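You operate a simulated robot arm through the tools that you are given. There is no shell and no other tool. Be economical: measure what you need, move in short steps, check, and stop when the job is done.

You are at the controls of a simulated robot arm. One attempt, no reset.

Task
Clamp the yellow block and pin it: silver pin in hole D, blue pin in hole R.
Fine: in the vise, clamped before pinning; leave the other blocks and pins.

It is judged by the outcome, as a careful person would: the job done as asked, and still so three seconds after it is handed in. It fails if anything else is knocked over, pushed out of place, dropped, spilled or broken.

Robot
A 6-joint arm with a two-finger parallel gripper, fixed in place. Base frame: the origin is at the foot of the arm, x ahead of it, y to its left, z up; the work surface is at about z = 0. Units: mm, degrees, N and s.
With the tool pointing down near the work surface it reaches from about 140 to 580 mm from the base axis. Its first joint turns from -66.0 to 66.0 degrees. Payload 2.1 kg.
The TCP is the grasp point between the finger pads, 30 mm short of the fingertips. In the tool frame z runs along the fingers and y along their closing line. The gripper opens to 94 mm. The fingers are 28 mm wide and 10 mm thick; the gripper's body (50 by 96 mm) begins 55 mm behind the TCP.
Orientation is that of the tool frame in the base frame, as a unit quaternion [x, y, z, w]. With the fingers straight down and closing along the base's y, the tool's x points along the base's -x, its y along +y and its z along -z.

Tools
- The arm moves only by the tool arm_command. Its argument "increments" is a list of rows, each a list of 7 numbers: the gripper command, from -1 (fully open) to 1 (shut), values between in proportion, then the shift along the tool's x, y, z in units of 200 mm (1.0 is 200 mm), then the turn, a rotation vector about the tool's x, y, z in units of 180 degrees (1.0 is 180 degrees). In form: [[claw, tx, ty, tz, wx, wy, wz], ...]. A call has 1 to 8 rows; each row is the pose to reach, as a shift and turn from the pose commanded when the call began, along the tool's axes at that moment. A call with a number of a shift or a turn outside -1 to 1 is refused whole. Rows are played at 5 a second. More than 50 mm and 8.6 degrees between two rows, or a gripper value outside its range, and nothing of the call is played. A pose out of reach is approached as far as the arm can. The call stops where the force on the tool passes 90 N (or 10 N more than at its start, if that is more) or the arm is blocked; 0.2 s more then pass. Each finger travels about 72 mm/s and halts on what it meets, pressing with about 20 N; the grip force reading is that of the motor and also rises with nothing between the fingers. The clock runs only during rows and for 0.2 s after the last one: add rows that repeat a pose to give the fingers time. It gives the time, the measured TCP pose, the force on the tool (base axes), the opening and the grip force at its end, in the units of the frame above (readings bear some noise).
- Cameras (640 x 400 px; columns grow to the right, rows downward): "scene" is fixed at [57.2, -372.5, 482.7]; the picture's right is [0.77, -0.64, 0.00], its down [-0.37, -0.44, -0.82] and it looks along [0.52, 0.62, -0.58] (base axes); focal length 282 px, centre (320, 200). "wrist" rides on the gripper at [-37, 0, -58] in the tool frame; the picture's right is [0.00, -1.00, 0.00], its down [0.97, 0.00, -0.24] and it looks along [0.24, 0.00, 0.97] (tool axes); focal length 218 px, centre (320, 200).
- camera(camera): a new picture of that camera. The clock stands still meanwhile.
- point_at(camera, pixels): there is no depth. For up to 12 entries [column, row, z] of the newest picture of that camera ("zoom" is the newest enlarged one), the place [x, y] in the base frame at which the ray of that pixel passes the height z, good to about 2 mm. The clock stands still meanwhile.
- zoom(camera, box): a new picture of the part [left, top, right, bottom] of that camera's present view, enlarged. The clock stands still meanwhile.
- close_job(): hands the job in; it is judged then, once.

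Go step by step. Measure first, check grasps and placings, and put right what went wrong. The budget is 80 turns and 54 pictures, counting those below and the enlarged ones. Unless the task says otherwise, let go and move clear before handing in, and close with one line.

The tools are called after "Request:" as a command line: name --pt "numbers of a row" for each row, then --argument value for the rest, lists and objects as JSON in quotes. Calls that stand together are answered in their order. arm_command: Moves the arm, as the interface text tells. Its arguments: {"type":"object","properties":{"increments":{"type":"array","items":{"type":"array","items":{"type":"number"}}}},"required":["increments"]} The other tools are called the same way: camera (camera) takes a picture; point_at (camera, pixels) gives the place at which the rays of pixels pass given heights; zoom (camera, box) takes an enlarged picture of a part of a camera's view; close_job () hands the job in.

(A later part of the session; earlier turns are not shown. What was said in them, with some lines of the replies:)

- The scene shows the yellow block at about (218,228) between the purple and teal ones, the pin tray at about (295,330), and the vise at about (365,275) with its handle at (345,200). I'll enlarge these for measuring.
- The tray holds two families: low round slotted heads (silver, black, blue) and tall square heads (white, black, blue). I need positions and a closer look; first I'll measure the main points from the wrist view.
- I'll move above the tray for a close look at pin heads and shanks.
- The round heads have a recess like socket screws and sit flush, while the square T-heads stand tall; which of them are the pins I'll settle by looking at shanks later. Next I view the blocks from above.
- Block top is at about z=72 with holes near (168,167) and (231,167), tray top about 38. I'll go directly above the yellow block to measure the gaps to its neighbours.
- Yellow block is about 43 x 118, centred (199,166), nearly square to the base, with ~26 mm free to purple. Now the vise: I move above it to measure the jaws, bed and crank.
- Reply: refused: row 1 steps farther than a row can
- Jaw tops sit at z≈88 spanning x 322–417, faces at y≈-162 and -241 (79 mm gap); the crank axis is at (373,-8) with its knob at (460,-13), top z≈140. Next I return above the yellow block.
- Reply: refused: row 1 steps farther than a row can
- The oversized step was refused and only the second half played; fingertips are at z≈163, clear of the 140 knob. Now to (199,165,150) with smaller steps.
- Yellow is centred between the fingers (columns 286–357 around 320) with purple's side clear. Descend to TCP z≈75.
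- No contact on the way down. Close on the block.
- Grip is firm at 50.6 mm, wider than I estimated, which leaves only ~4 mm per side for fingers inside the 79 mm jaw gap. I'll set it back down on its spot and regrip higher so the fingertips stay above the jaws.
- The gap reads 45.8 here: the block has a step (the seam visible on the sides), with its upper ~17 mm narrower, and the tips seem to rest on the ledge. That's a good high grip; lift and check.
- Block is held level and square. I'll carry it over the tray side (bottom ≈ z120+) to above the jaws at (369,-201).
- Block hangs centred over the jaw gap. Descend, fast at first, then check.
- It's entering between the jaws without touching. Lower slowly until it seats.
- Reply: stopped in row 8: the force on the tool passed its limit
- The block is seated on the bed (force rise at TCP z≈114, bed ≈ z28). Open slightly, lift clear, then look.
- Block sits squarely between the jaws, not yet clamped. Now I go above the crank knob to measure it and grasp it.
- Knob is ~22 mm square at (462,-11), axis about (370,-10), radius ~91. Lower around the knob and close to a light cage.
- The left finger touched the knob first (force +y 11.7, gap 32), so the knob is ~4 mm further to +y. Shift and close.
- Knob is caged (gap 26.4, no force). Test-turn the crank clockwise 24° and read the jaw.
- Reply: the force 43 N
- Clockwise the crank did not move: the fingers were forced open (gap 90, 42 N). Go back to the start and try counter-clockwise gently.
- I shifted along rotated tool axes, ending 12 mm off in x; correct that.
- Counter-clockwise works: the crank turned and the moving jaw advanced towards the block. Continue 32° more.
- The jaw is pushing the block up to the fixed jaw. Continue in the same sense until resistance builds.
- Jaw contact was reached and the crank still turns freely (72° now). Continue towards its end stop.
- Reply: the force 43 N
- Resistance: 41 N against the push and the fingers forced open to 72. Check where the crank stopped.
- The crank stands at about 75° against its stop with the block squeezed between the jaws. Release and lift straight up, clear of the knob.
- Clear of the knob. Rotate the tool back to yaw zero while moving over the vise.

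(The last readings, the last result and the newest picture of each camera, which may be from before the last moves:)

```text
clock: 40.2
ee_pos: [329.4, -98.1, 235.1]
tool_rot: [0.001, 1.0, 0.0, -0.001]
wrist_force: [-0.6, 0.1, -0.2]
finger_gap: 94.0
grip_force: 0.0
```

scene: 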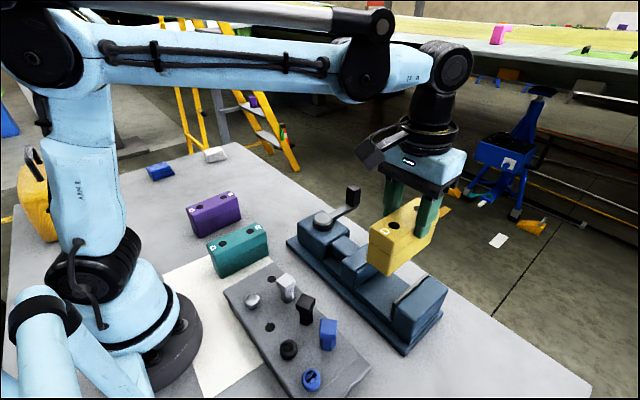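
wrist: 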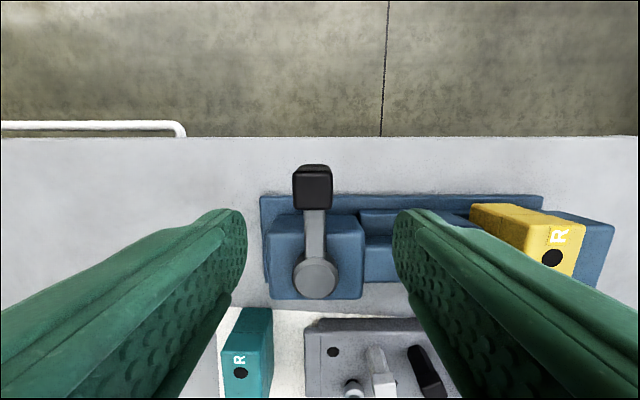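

Request:
arm_command --pt "-1 0.08 -0.18 0 0 0 0" --pt "-1 0.15 -0.36 0 0 0 0" --pt "-1 0.15 -0.45 0 0 0 0" --pt "-1 0.15 -0.45 0 0 0 0"

Request:
camera --camera "wrist"

```text
clock: 41.2
ee_pos: [299.8, -188.0, 234.5]
tool_rot: [0.0, 1.0, 0.0, -0.001]
wrist_force: [0.0, 1.4, 0.7]
finger_gap: 93.9
grip_force: 0.0
```

```text
14 pictures are left
```

wrist: 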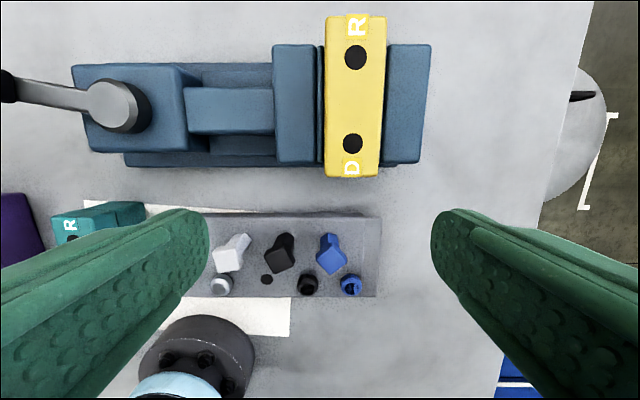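

The block is snug between both jaws (columns 322–386). Now measure the holes and the pins with one enlarged tray view.

Request:
zoom --camera "wrist" --box '[195, 210, 385, 310]'

Request:
point_at --camera "wrist" --pixels '[[355, 57, 101], [352, 143, 101], [355, 57, 98], [352, 143, 98], [327, 176, 101], [378, 178, 101]]'

```text
3.37 times, centred on (290, 260) of wrist
```

zoom: 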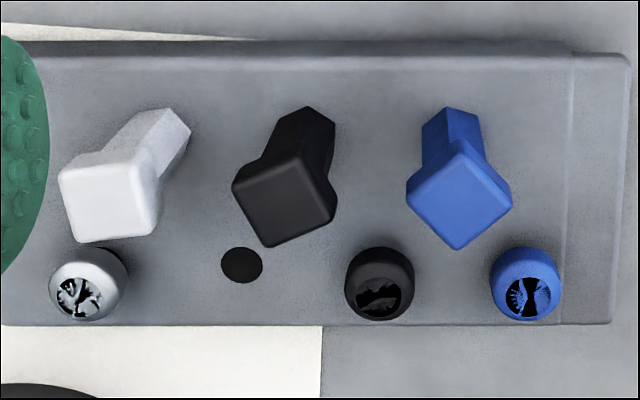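

```text
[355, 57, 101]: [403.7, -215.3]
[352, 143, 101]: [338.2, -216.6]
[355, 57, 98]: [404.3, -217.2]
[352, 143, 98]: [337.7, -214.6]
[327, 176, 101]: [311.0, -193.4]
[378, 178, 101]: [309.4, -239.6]
```

I'll triangulate the square heads (zoom (108,196) and (459,192)) against the scene view.

Request:
point_at --camera "zoom" --pixels '[[108, 196, 70], [108, 196, 90], [459, 192, 70], [459, 192, 90], [406, 187, 80], [458, 248, 80], [513, 205, 80], [60, 175, 80], [78, 243, 80], [160, 222, 80], [241, 265, 38]]'

Request:
point_at --camera "scene" --pixels '[[286.7, 278.2, 70], [286.7, 278.2, 80], [286.7, 278.2, 90], [328.5, 327.3, 70], [328.5, 327.3, 80], [328.5, 327.3, 90], [270.1, 327.2, 38]]'

```text
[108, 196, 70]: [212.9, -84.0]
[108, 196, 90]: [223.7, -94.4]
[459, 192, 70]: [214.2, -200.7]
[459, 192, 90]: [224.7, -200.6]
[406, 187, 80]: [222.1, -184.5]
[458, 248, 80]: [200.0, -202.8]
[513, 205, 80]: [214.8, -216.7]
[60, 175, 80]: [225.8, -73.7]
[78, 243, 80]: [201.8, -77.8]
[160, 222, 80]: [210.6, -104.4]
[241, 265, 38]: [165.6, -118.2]
```

```text
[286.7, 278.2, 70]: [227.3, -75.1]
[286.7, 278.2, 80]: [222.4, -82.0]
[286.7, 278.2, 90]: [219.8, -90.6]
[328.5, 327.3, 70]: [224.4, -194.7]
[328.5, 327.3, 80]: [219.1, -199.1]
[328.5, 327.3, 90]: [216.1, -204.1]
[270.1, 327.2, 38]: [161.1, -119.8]
```

Heads top out at z≈85: silver (light) pin at about (221,-89), yaw ≈10° ccw; blue at (218.5,-201), yaw ≈40° ccw. Move above the silver T-pin with matching yaw and look.

Request:
arm_command --pt "-0.3 0.1 0.12 0.05 0 0 -0.02" --pt "-0.3 0.2 0.25 0.1 0 0 -0.04" --pt "-0.3 0.3 0.37 0.2 0 0 -0.0556" --pt "-0.3 0.395 0.48 0.3 0 0 -0.0556" --pt "-0.3 0.395 0.495 0.42 0 0 -0.0556" --pt "-0.3 0.395 0.495 0.42 0 0 -0.0556"

Request:
camera --camera "wrist"

```text
clock: 42.6
ee_pos: [220.1, -89.7, 153.0]
tool_rot: [-0.087, 0.996, 0.0, -0.001]
wrist_force: [0.2, 1.0, -0.1]
finger_gap: 60.9
grip_force: 0.1
```

```text
12 pictures are left
```

wrist: 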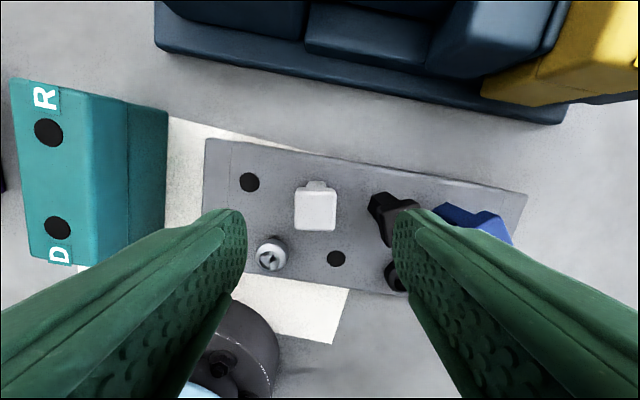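

Request:
point_at --camera "wrist" --pixels '[[315.5, 209, 85], [296, 209, 85], [336, 209, 85], [250, 182, 38], [336, 258, 38]]'

```text
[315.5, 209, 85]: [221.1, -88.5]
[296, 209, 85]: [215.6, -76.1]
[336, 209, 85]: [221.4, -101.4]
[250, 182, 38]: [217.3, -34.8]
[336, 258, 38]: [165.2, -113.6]
```

Head is centred and square to the fingers (about 24 mm wide). Narrow to 40 mm and descend to grip the head.

Request:
arm_command --pt "0.15 0 0 0 0 0 0" --pt "0.15 0 0.005 0.15 0 0 0" --pt "0.15 0 0.005 0.3 0 0 0" --pt "0.15 0 0.005 0.305 0 0 0" --pt "0.8 0 0.005 0.305 0 0 0" --pt "0.8 0 0.005 0.305 0 0 0" --pt "0.8 0 0.005 0.305 0 0 0" --pt "0.8 0 0.005 0.305 0 0 0"

```text
clock: 44.5
ee_pos: [220.5, -87.1, 91.2]
tool_rot: [-0.087, 0.996, -0.001, -0.001]
wrist_force: [1.1, 0.0, -0.4]
finger_gap: 25.3
grip_force: 19.9
```

Gripped at 25.3 mm. Lift straight up and look at the shank.

Request:
arm_command --pt "0.8 0 0 -0.05 0 0 0" --pt "0.8 0 0 -0.15 0 0 0" --pt "0.8 0 0 -0.3 0 0 0" --pt "0.8 0 0 -0.45 0 0 0" --pt "0.8 0 0 -0.6 0 0 0" --pt "0.8 0 0 -0.6 0 0 0"

Request:
zoom --camera "scene" --box '[215, 195, 345, 295]'

```text
clock: 45.9
ee_pos: [223.9, -85.5, 209.1]
tool_rot: [-0.087, 0.996, 0.0, 0.0]
wrist_force: [0.5, -0.1, -0.8]
finger_gap: 25.2
grip_force: 20.4
```

```text
4.00 times, centred on (280, 245) of scene
```

zoom: 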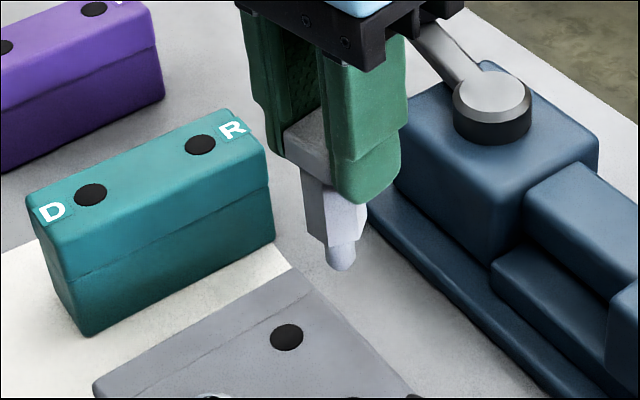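

The lifted piece has a hex shoulder and a short round, rounded-tip shank thinner than the holes, so it is indeed a pin and hangs straight. Carry it over hole D at about (338,-216).

Request:
arm_command --pt "0.8 -0.1 -0.16 0 0 0 0.02" --pt "0.8 -0.2 -0.33 0 0 0 0.04" --pt "0.8 -0.3 -0.5 0 0 0 0.0556" --pt "0.8 -0.4 -0.66 0 0 0 0.0556" --pt "0.8 -0.4485 -0.739 0 0 0 0.0556" --pt "0.8 -0.4485 -0.739 0.05 0 0 0.0556" --pt "0.8 -0.4485 -0.739 0.05 0 0 0.0556"

Request:
camera --camera "wrist"

Request:
zoom --camera "scene" --box '[310, 180, 450, 320]'

```text
clock: 47.5
ee_pos: [335.0, -219.4, 196.5]
tool_rot: [0.0, 1.0, 0.0, -0.001]
wrist_force: [0.0, -1.2, 0.2]
finger_gap: 25.4
grip_force: 20.2
```

```text
10 pictures are left
```

wrist: 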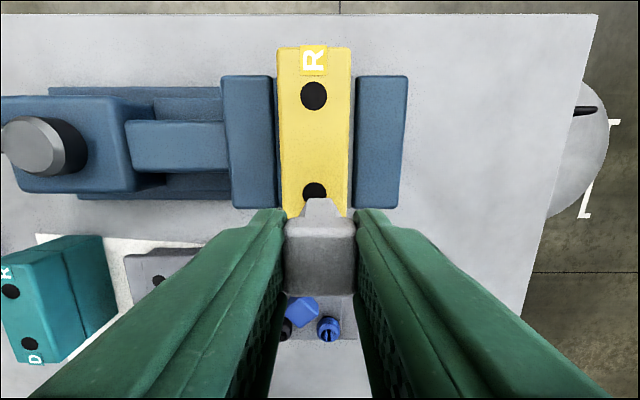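

```text
2.86 times, centred on (380, 250) of scene
```

zoom: 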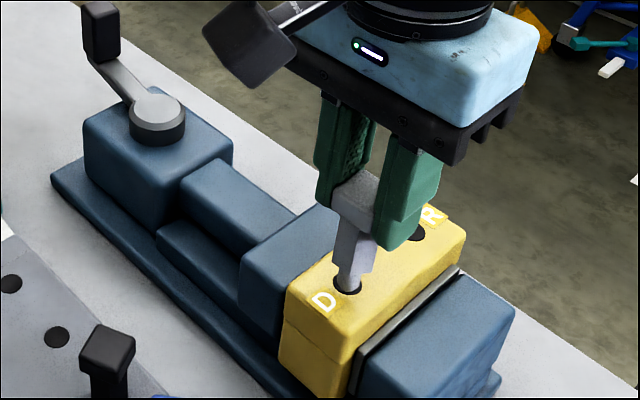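

Request:
point_at --camera "wrist" --pixels '[[314, 96, 101], [314, 96, 105], [314, 193, 101], [314, 193, 105], [278, 130, 101], [352, 130, 101]]'

Request:
point_at --camera "zoom" --pixels '[[347, 287, 99], [347, 287, 102], [347, 287, 105], [413, 234, 102], [349, 286, 125], [349, 286, 135]]'

```text
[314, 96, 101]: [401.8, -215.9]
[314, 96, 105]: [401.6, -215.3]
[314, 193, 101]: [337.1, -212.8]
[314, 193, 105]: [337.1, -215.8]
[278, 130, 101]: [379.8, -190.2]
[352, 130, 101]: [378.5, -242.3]
```

```text
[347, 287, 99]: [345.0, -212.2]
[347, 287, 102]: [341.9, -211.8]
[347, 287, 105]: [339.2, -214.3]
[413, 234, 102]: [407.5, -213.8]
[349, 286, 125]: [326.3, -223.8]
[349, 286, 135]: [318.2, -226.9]
```

Hole D estimates agree on about (338.5,-215), so the pin should go ~4 mm to +y and ~3 mm to +x. I'll make that shift and take a tight zoom to judge the tip against the hole.

Request:
arm_command --pt "0.8 -0.013 0.02 0 0 0 0" --pt "0.8 -0.013 0.02 0 0 0 0"

Request:
zoom --camera "scene" --box '[365, 235, 425, 295]'

```text
clock: 48.0
ee_pos: [335.7, -212.9, 198.3]
tool_rot: [0.001, 1.0, 0.0, -0.001]
wrist_force: [0.6, 0.6, -1.1]
finger_gap: 25.1
grip_force: 19.9
```

```text
6.67 times, centred on (395, 265) of scene
```

zoom: 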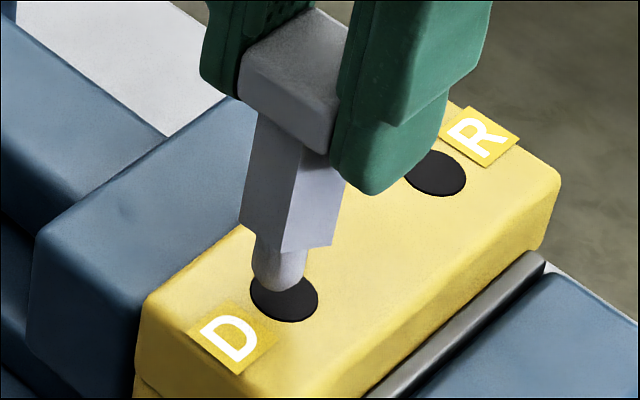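

The tip at zoom (276,288) is close over hole D at (285,298), slightly left and short. I'll shift +2 mm in x, and lower gently to feel for the block or hole.

Request:
arm_command --pt "0.8 -0.01 0 0.02 0 0 0" --pt "0.8 -0.01 0 0.035 0 0 0" --pt "0.8 -0.01 0 0.05 0 0 0" --pt "0.8 -0.01 0 0.05 0 0 0"

Request:
zoom --camera "scene" --box '[365, 235, 425, 295]'

```text
clock: 49.0
ee_pos: [338.4, -213.8, 189.5]
tool_rot: [0.0, 1.0, 0.0, 0.0]
wrist_force: [-0.7, -0.1, -0.5]
finger_gap: 25.2
grip_force: 20.5
```

```text
6.67 times, centred on (395, 265) of scene
```

zoom: 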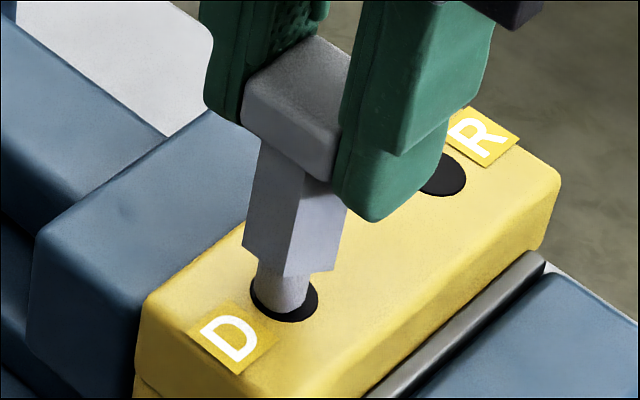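

The tip is now over/entering hole D with dark rim visible on both sides and no force. Lower in small steps.

Request:
arm_command --pt "0.8 0 0 0.015 0 0 0" --pt "0.8 0 0 0.03 0 0 0" --pt "0.8 0 0 0.04 0 0 0" --pt "0.8 0 0 0.05 0 0 0" --pt "0.8 0 0 0.06 0 0 0" --pt "0.8 0 0 0.07 0 0 0" --pt "0.8 0 0 0.08 0 0 0"

```text
clock: 50.6
ee_pos: [339.4, -214.1, 173.8]
tool_rot: [0.001, 1.0, 0.0, -0.001]
wrist_force: [0.0, -0.7, -0.2]
finger_gap: 25.1
grip_force: 20.3
```

Request:
arm_command --pt "0.8 0 0 0.01 0 0 0" --pt "0.8 0 0 0.02 0 0 0" --pt "0.8 0 0 0.03 0 0 0" --pt "0.8 0 0 0.04 0 0 0" --pt "0.8 0 0 0.05 0 0 0" --pt "0.8 0 0 0.06 0 0 0" --pt "0.8 0 0 0.07 0 0 0" --pt "0.8 0 0 0.08 0 0 0"

Request:
zoom --camera "scene" --box '[365, 235, 425, 295]'

```text
clock: 52.1
ee_pos: [339.4, -213.5, 165.5]
tool_rot: [0.0, 1.0, 0.0, -0.002]
wrist_force: [-0.9, 0.7, 23.0]
finger_gap: 25.8
grip_force: 19.9
stopped in row 7: the force on the tool passed its limit (the readings are from after the stop); the commanded pose is now the measured one
```

```text
6.67 times, centred on (395, 265) of scene
```

zoom: 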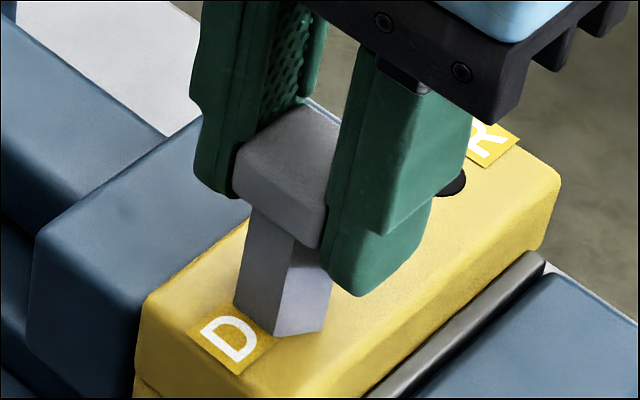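

The hex shoulder is down on the block over D (contact at TCP z≈165.5). Release and lift.

Request:
arm_command --pt "0.8 0 0 -0.003 0 0 0" --pt "0.1 0 0 -0.003 0 0 0" --pt "0.1 0 0 -0.003 0 0 0" --pt "0.1 0 0 -0.1 0 0 0" --pt "0.1 0 0 -0.25 0 0 0" --pt "0.1 0 0 -0.35 0 0 0"

```text
clock: 53.5
ee_pos: [339.3, -217.9, 234.3]
tool_rot: [0.0, 1.0, 0.001, -0.002]
wrist_force: [-0.3, -1.2, -0.5]
finger_gap: 42.4
grip_force: 0.0
```

Silver pin is left standing in D. Now to above the blue T-pin with 40° ccw yaw.

Request:
arm_command --pt "0 0.15 0.02 0 0 0 -0.044" --pt "0 0.3 0.04 0 0 0 -0.088" --pt "0 0.45 0.06 0 0 0 -0.132" --pt "0 0.6 0.07 0.1 0 0 -0.176" --pt "0 0.605 0.07 0.25 0 0 -0.22" --pt "0 0.605 0.07 0.4 0 0 -0.222" --pt "0 0.605 0.07 0.4 0 0 -0.222"

Request:
camera --camera "wrist"

```text
clock: 55.1
ee_pos: [217.7, -203.0, 155.0]
tool_rot: [-0.342, 0.94, 0.0, -0.002]
wrist_force: [0.4, -0.4, 0.2]
finger_gap: 47.2
grip_force: 0.0
```

```text
5 pictures are left
```

wrist: 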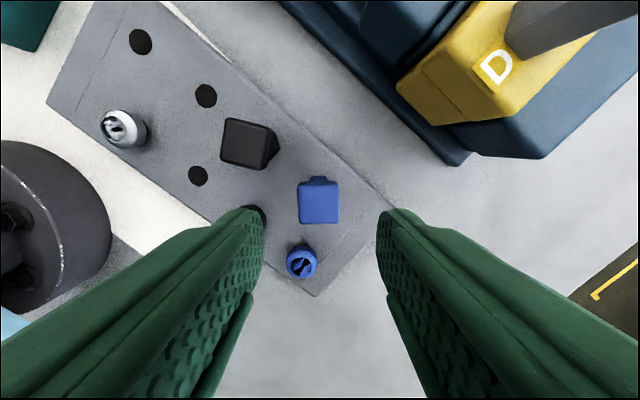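

Request:
point_at --camera "wrist" --pixels '[[319, 202, 85], [319, 202, 80], [299, 202, 85], [339, 202, 85]]'

```text
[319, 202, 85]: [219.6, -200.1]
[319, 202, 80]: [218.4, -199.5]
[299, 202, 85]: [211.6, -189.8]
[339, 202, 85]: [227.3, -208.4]
```

Blue head is square to the fingers at (319,202); shift 4 mm forward in tool -x, descend and grip.

Request:
arm_command --pt "0.1 -0.02 0.003 0.05 0 0 0" --pt "0.1 -0.02 0.003 0.2 0 0 0" --pt "0.1 -0.02 0.003 0.31 0 0 0" --pt "0.1 -0.02 0.003 0.315 0 0 0" --pt "0.8 -0.02 0.003 0.315 0 0 0" --pt "0.8 -0.02 0.003 0.315 0 0 0" --pt "0.8 -0.02 0.003 0.315 0 0 0" --pt "0.8 -0.02 0.003 0.315 0 0 0"

Request:
arm_command --pt "0.8 0 0 -0.05 0 0 0" --pt "0.8 0 0 -0.15 0 0 0" --pt "0.8 0 0 -0.35 0 0 0" --pt "0.8 0 0 -0.55 0 0 0" --pt "0.8 0 0 -0.75 0 0 0" --pt "0.8 0 0 -0.85 0 0 0" --pt "0.8 0 0 -0.85 0 0 0"

```text
clock: 56.9
ee_pos: [220.6, -197.2, 92.8]
tool_rot: [-0.34, 0.94, 0.0, -0.002]
wrist_force: [-0.2, -0.6, -0.7]
finger_gap: 25.3
grip_force: 19.8
```

```text
clock: 58.5
ee_pos: [223.6, -197.3, 261.2]
tool_rot: [-0.342, 0.94, 0.001, -0.002]
wrist_force: [0.5, 0.9, -1.0]
finger_gap: 25.5
grip_force: 20.1
```

Blue pin lifted. Carry it high over to hole R near (402.5,-214), turning back to yaw zero.

Request:
arm_command --pt "0.8 -0.11 -0.11 0 0 0 0.04" --pt "0.8 -0.22 -0.22 0 0 0 0.08" --pt "0.8 -0.34 -0.34 0 0 0 0.12" --pt "0.8 -0.46 -0.46 0 0 0 0.16" --pt "0.8 -0.58 -0.58 0 0 0 0.2" --pt "0.8 -0.647 -0.641 0 0 0 0.222" --pt "0.8 -0.647 -0.641 0 0 0 0.222"

Request:
arm_command --pt "0.8 0 0 0.1 0 0 0" --pt "0.8 0 0 0.25 0 0 0" --pt "0.8 0 0 0.33 0 0 0" --pt "0.8 0 0 0.33 0 0 0"

```text
clock: 60.1
ee_pos: [403.0, -215.0, 262.1]
tool_rot: [0.001, 1.0, 0.0, -0.001]
wrist_force: [-0.8, 0.4, -1.2]
finger_gap: 25.4
grip_force: 19.8
```

```text
clock: 61.1
ee_pos: [402.5, -212.8, 194.5]
tool_rot: [0.001, 1.0, 0.0, -0.002]
wrist_force: [0.2, 0.0, -0.6]
finger_gap: 25.4
grip_force: 19.5
```

Readings average (402.7,-214); the tip should be ~10 mm above the block. Check against hole R in the scene.

Request:
zoom --camera "scene" --box '[380, 210, 440, 270]'

```text
6.67 times, centred on (410, 240) of scene
```

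zoom: 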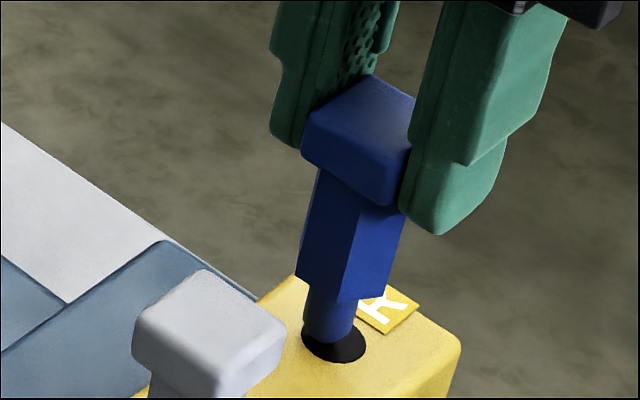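

Compared with the D approach, the tip (326,340) sits ~14 px left of hole R's centre (339,340): shift +2.5 mm x, -2 mm y, then lower 6 mm and recheck.

Request:
arm_command --pt "0.8 -0.0125 -0.01 0 0 0 0" --pt "0.8 -0.0125 -0.01 0.015 0 0 0" --pt "0.8 -0.0125 -0.01 0.03 0 0 0" --pt "0.8 -0.0125 -0.01 0.03 0 0 0"

Request:
zoom --camera "scene" --box '[380, 210, 440, 270]'

```text
clock: 62.1
ee_pos: [404.0, -215.5, 190.9]
tool_rot: [0.001, 1.0, 0.0, -0.002]
wrist_force: [0.4, 0.5, -0.5]
finger_gap: 25.5
grip_force: 20.3
```

```text
6.67 times, centred on (410, 240) of scene
```

zoom: 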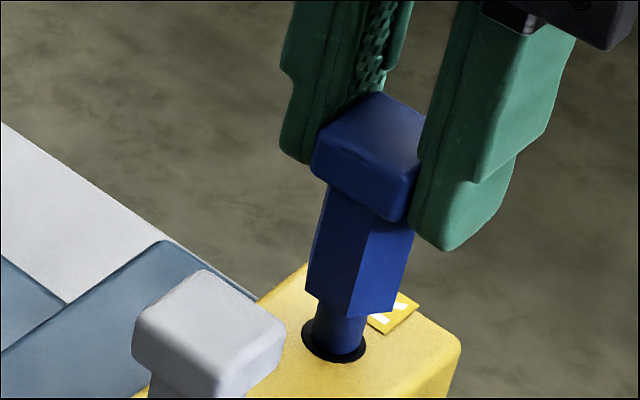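

The pin now fills hole R almost centred (313–364 in 302–366), same depth picture as D. Nudge 0.8 mm back and lower until the shoulder lands.

Request:
arm_command --pt "0.8 0.003 0.003 0.015 0 0 0" --pt "0.8 0.003 0.003 0.03 0 0 0" --pt "0.8 0.003 0.003 0.045 0 0 0" --pt "0.8 0.003 0.003 0.06 0 0 0" --pt "0.8 0.003 0.003 0.075 0 0 0" --pt "0.8 0.003 0.003 0.085 0 0 0" --pt "0.8 0.003 0.003 0.095 0 0 0" --pt "0.8 0.003 0.003 0.1 0 0 0"

Request:
arm_command --pt "0.8 0 0 0.01 0 0 0" --pt "0.8 0 0 0.02 0 0 0" --pt "0.8 0 0 0.03 0 0 0" --pt "0.8 0 0 0.04 0 0 0" --pt "0.8 0 0 0.05 0 0 0"

```text
clock: 63.9
ee_pos: [403.0, -213.9, 169.7]
tool_rot: [0.001, 1.0, 0.0, -0.002]
wrist_force: [-0.8, -0.1, -0.9]
finger_gap: 25.5
grip_force: 19.6
```

```text
clock: 65.1
ee_pos: [403.1, -214.3, 164.4]
tool_rot: [0.0, 1.0, 0.001, -0.003]
wrist_force: [-0.4, 1.8, 19.4]
finger_gap: 25.7
grip_force: 20.1
stopped in row 5: the force on the tool passed its limit (the readings are from after the stop); the commanded pose is now the measured one
```

Contact came at z≈164.4, the same seated depth as D. Release, lift clear and check.

Request:
arm_command --pt "0.8 0 0 -0.003 0 0 0" --pt "0.1 0 0 -0.003 0 0 0" --pt "0.1 0 0 -0.003 0 0 0" --pt "0.1 0 0 -0.1 0 0 0" --pt "0.1 0 0 -0.3 0 0 0" --pt "0.1 0 0 -0.5 0 0 0" --pt "0.1 0 0 -0.6 0 0 0"

Request:
zoom --camera "scene" --box '[280, 180, 460, 350]'

```text
clock: 66.7
ee_pos: [404.1, -212.2, 283.7]
tool_rot: [0.0, 1.0, 0.001, -0.003]
wrist_force: [0.0, 1.0, -0.9]
finger_gap: 42.2
grip_force: 0.1
```

```text
2.35 times, centred on (370, 265) of scene
```

zoom: 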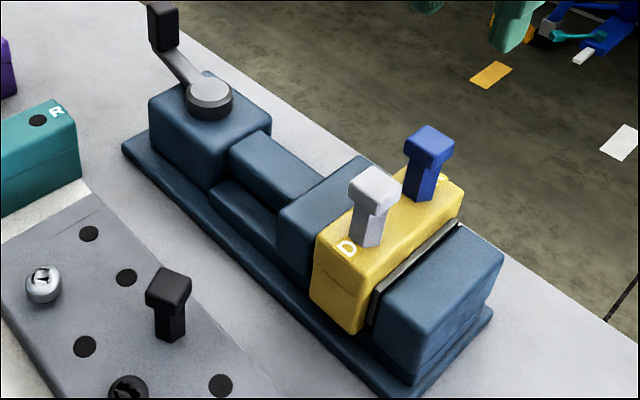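

Both pins stand upright with their shoulders seated: silver in D, blue in R. The block is tight between the jaws, and the gripper is open and clear above, so I'm handing in.

Request:
close_job

```text
The job is handed in.
```

The yellow block is clamped in the vise, with the silver pin in D and the blue pin in R; the other blocks and pins were left where they were. The tray holds two styles in each colour: I used the tall square-headed ones as the pins and took the low round heads to be screws.
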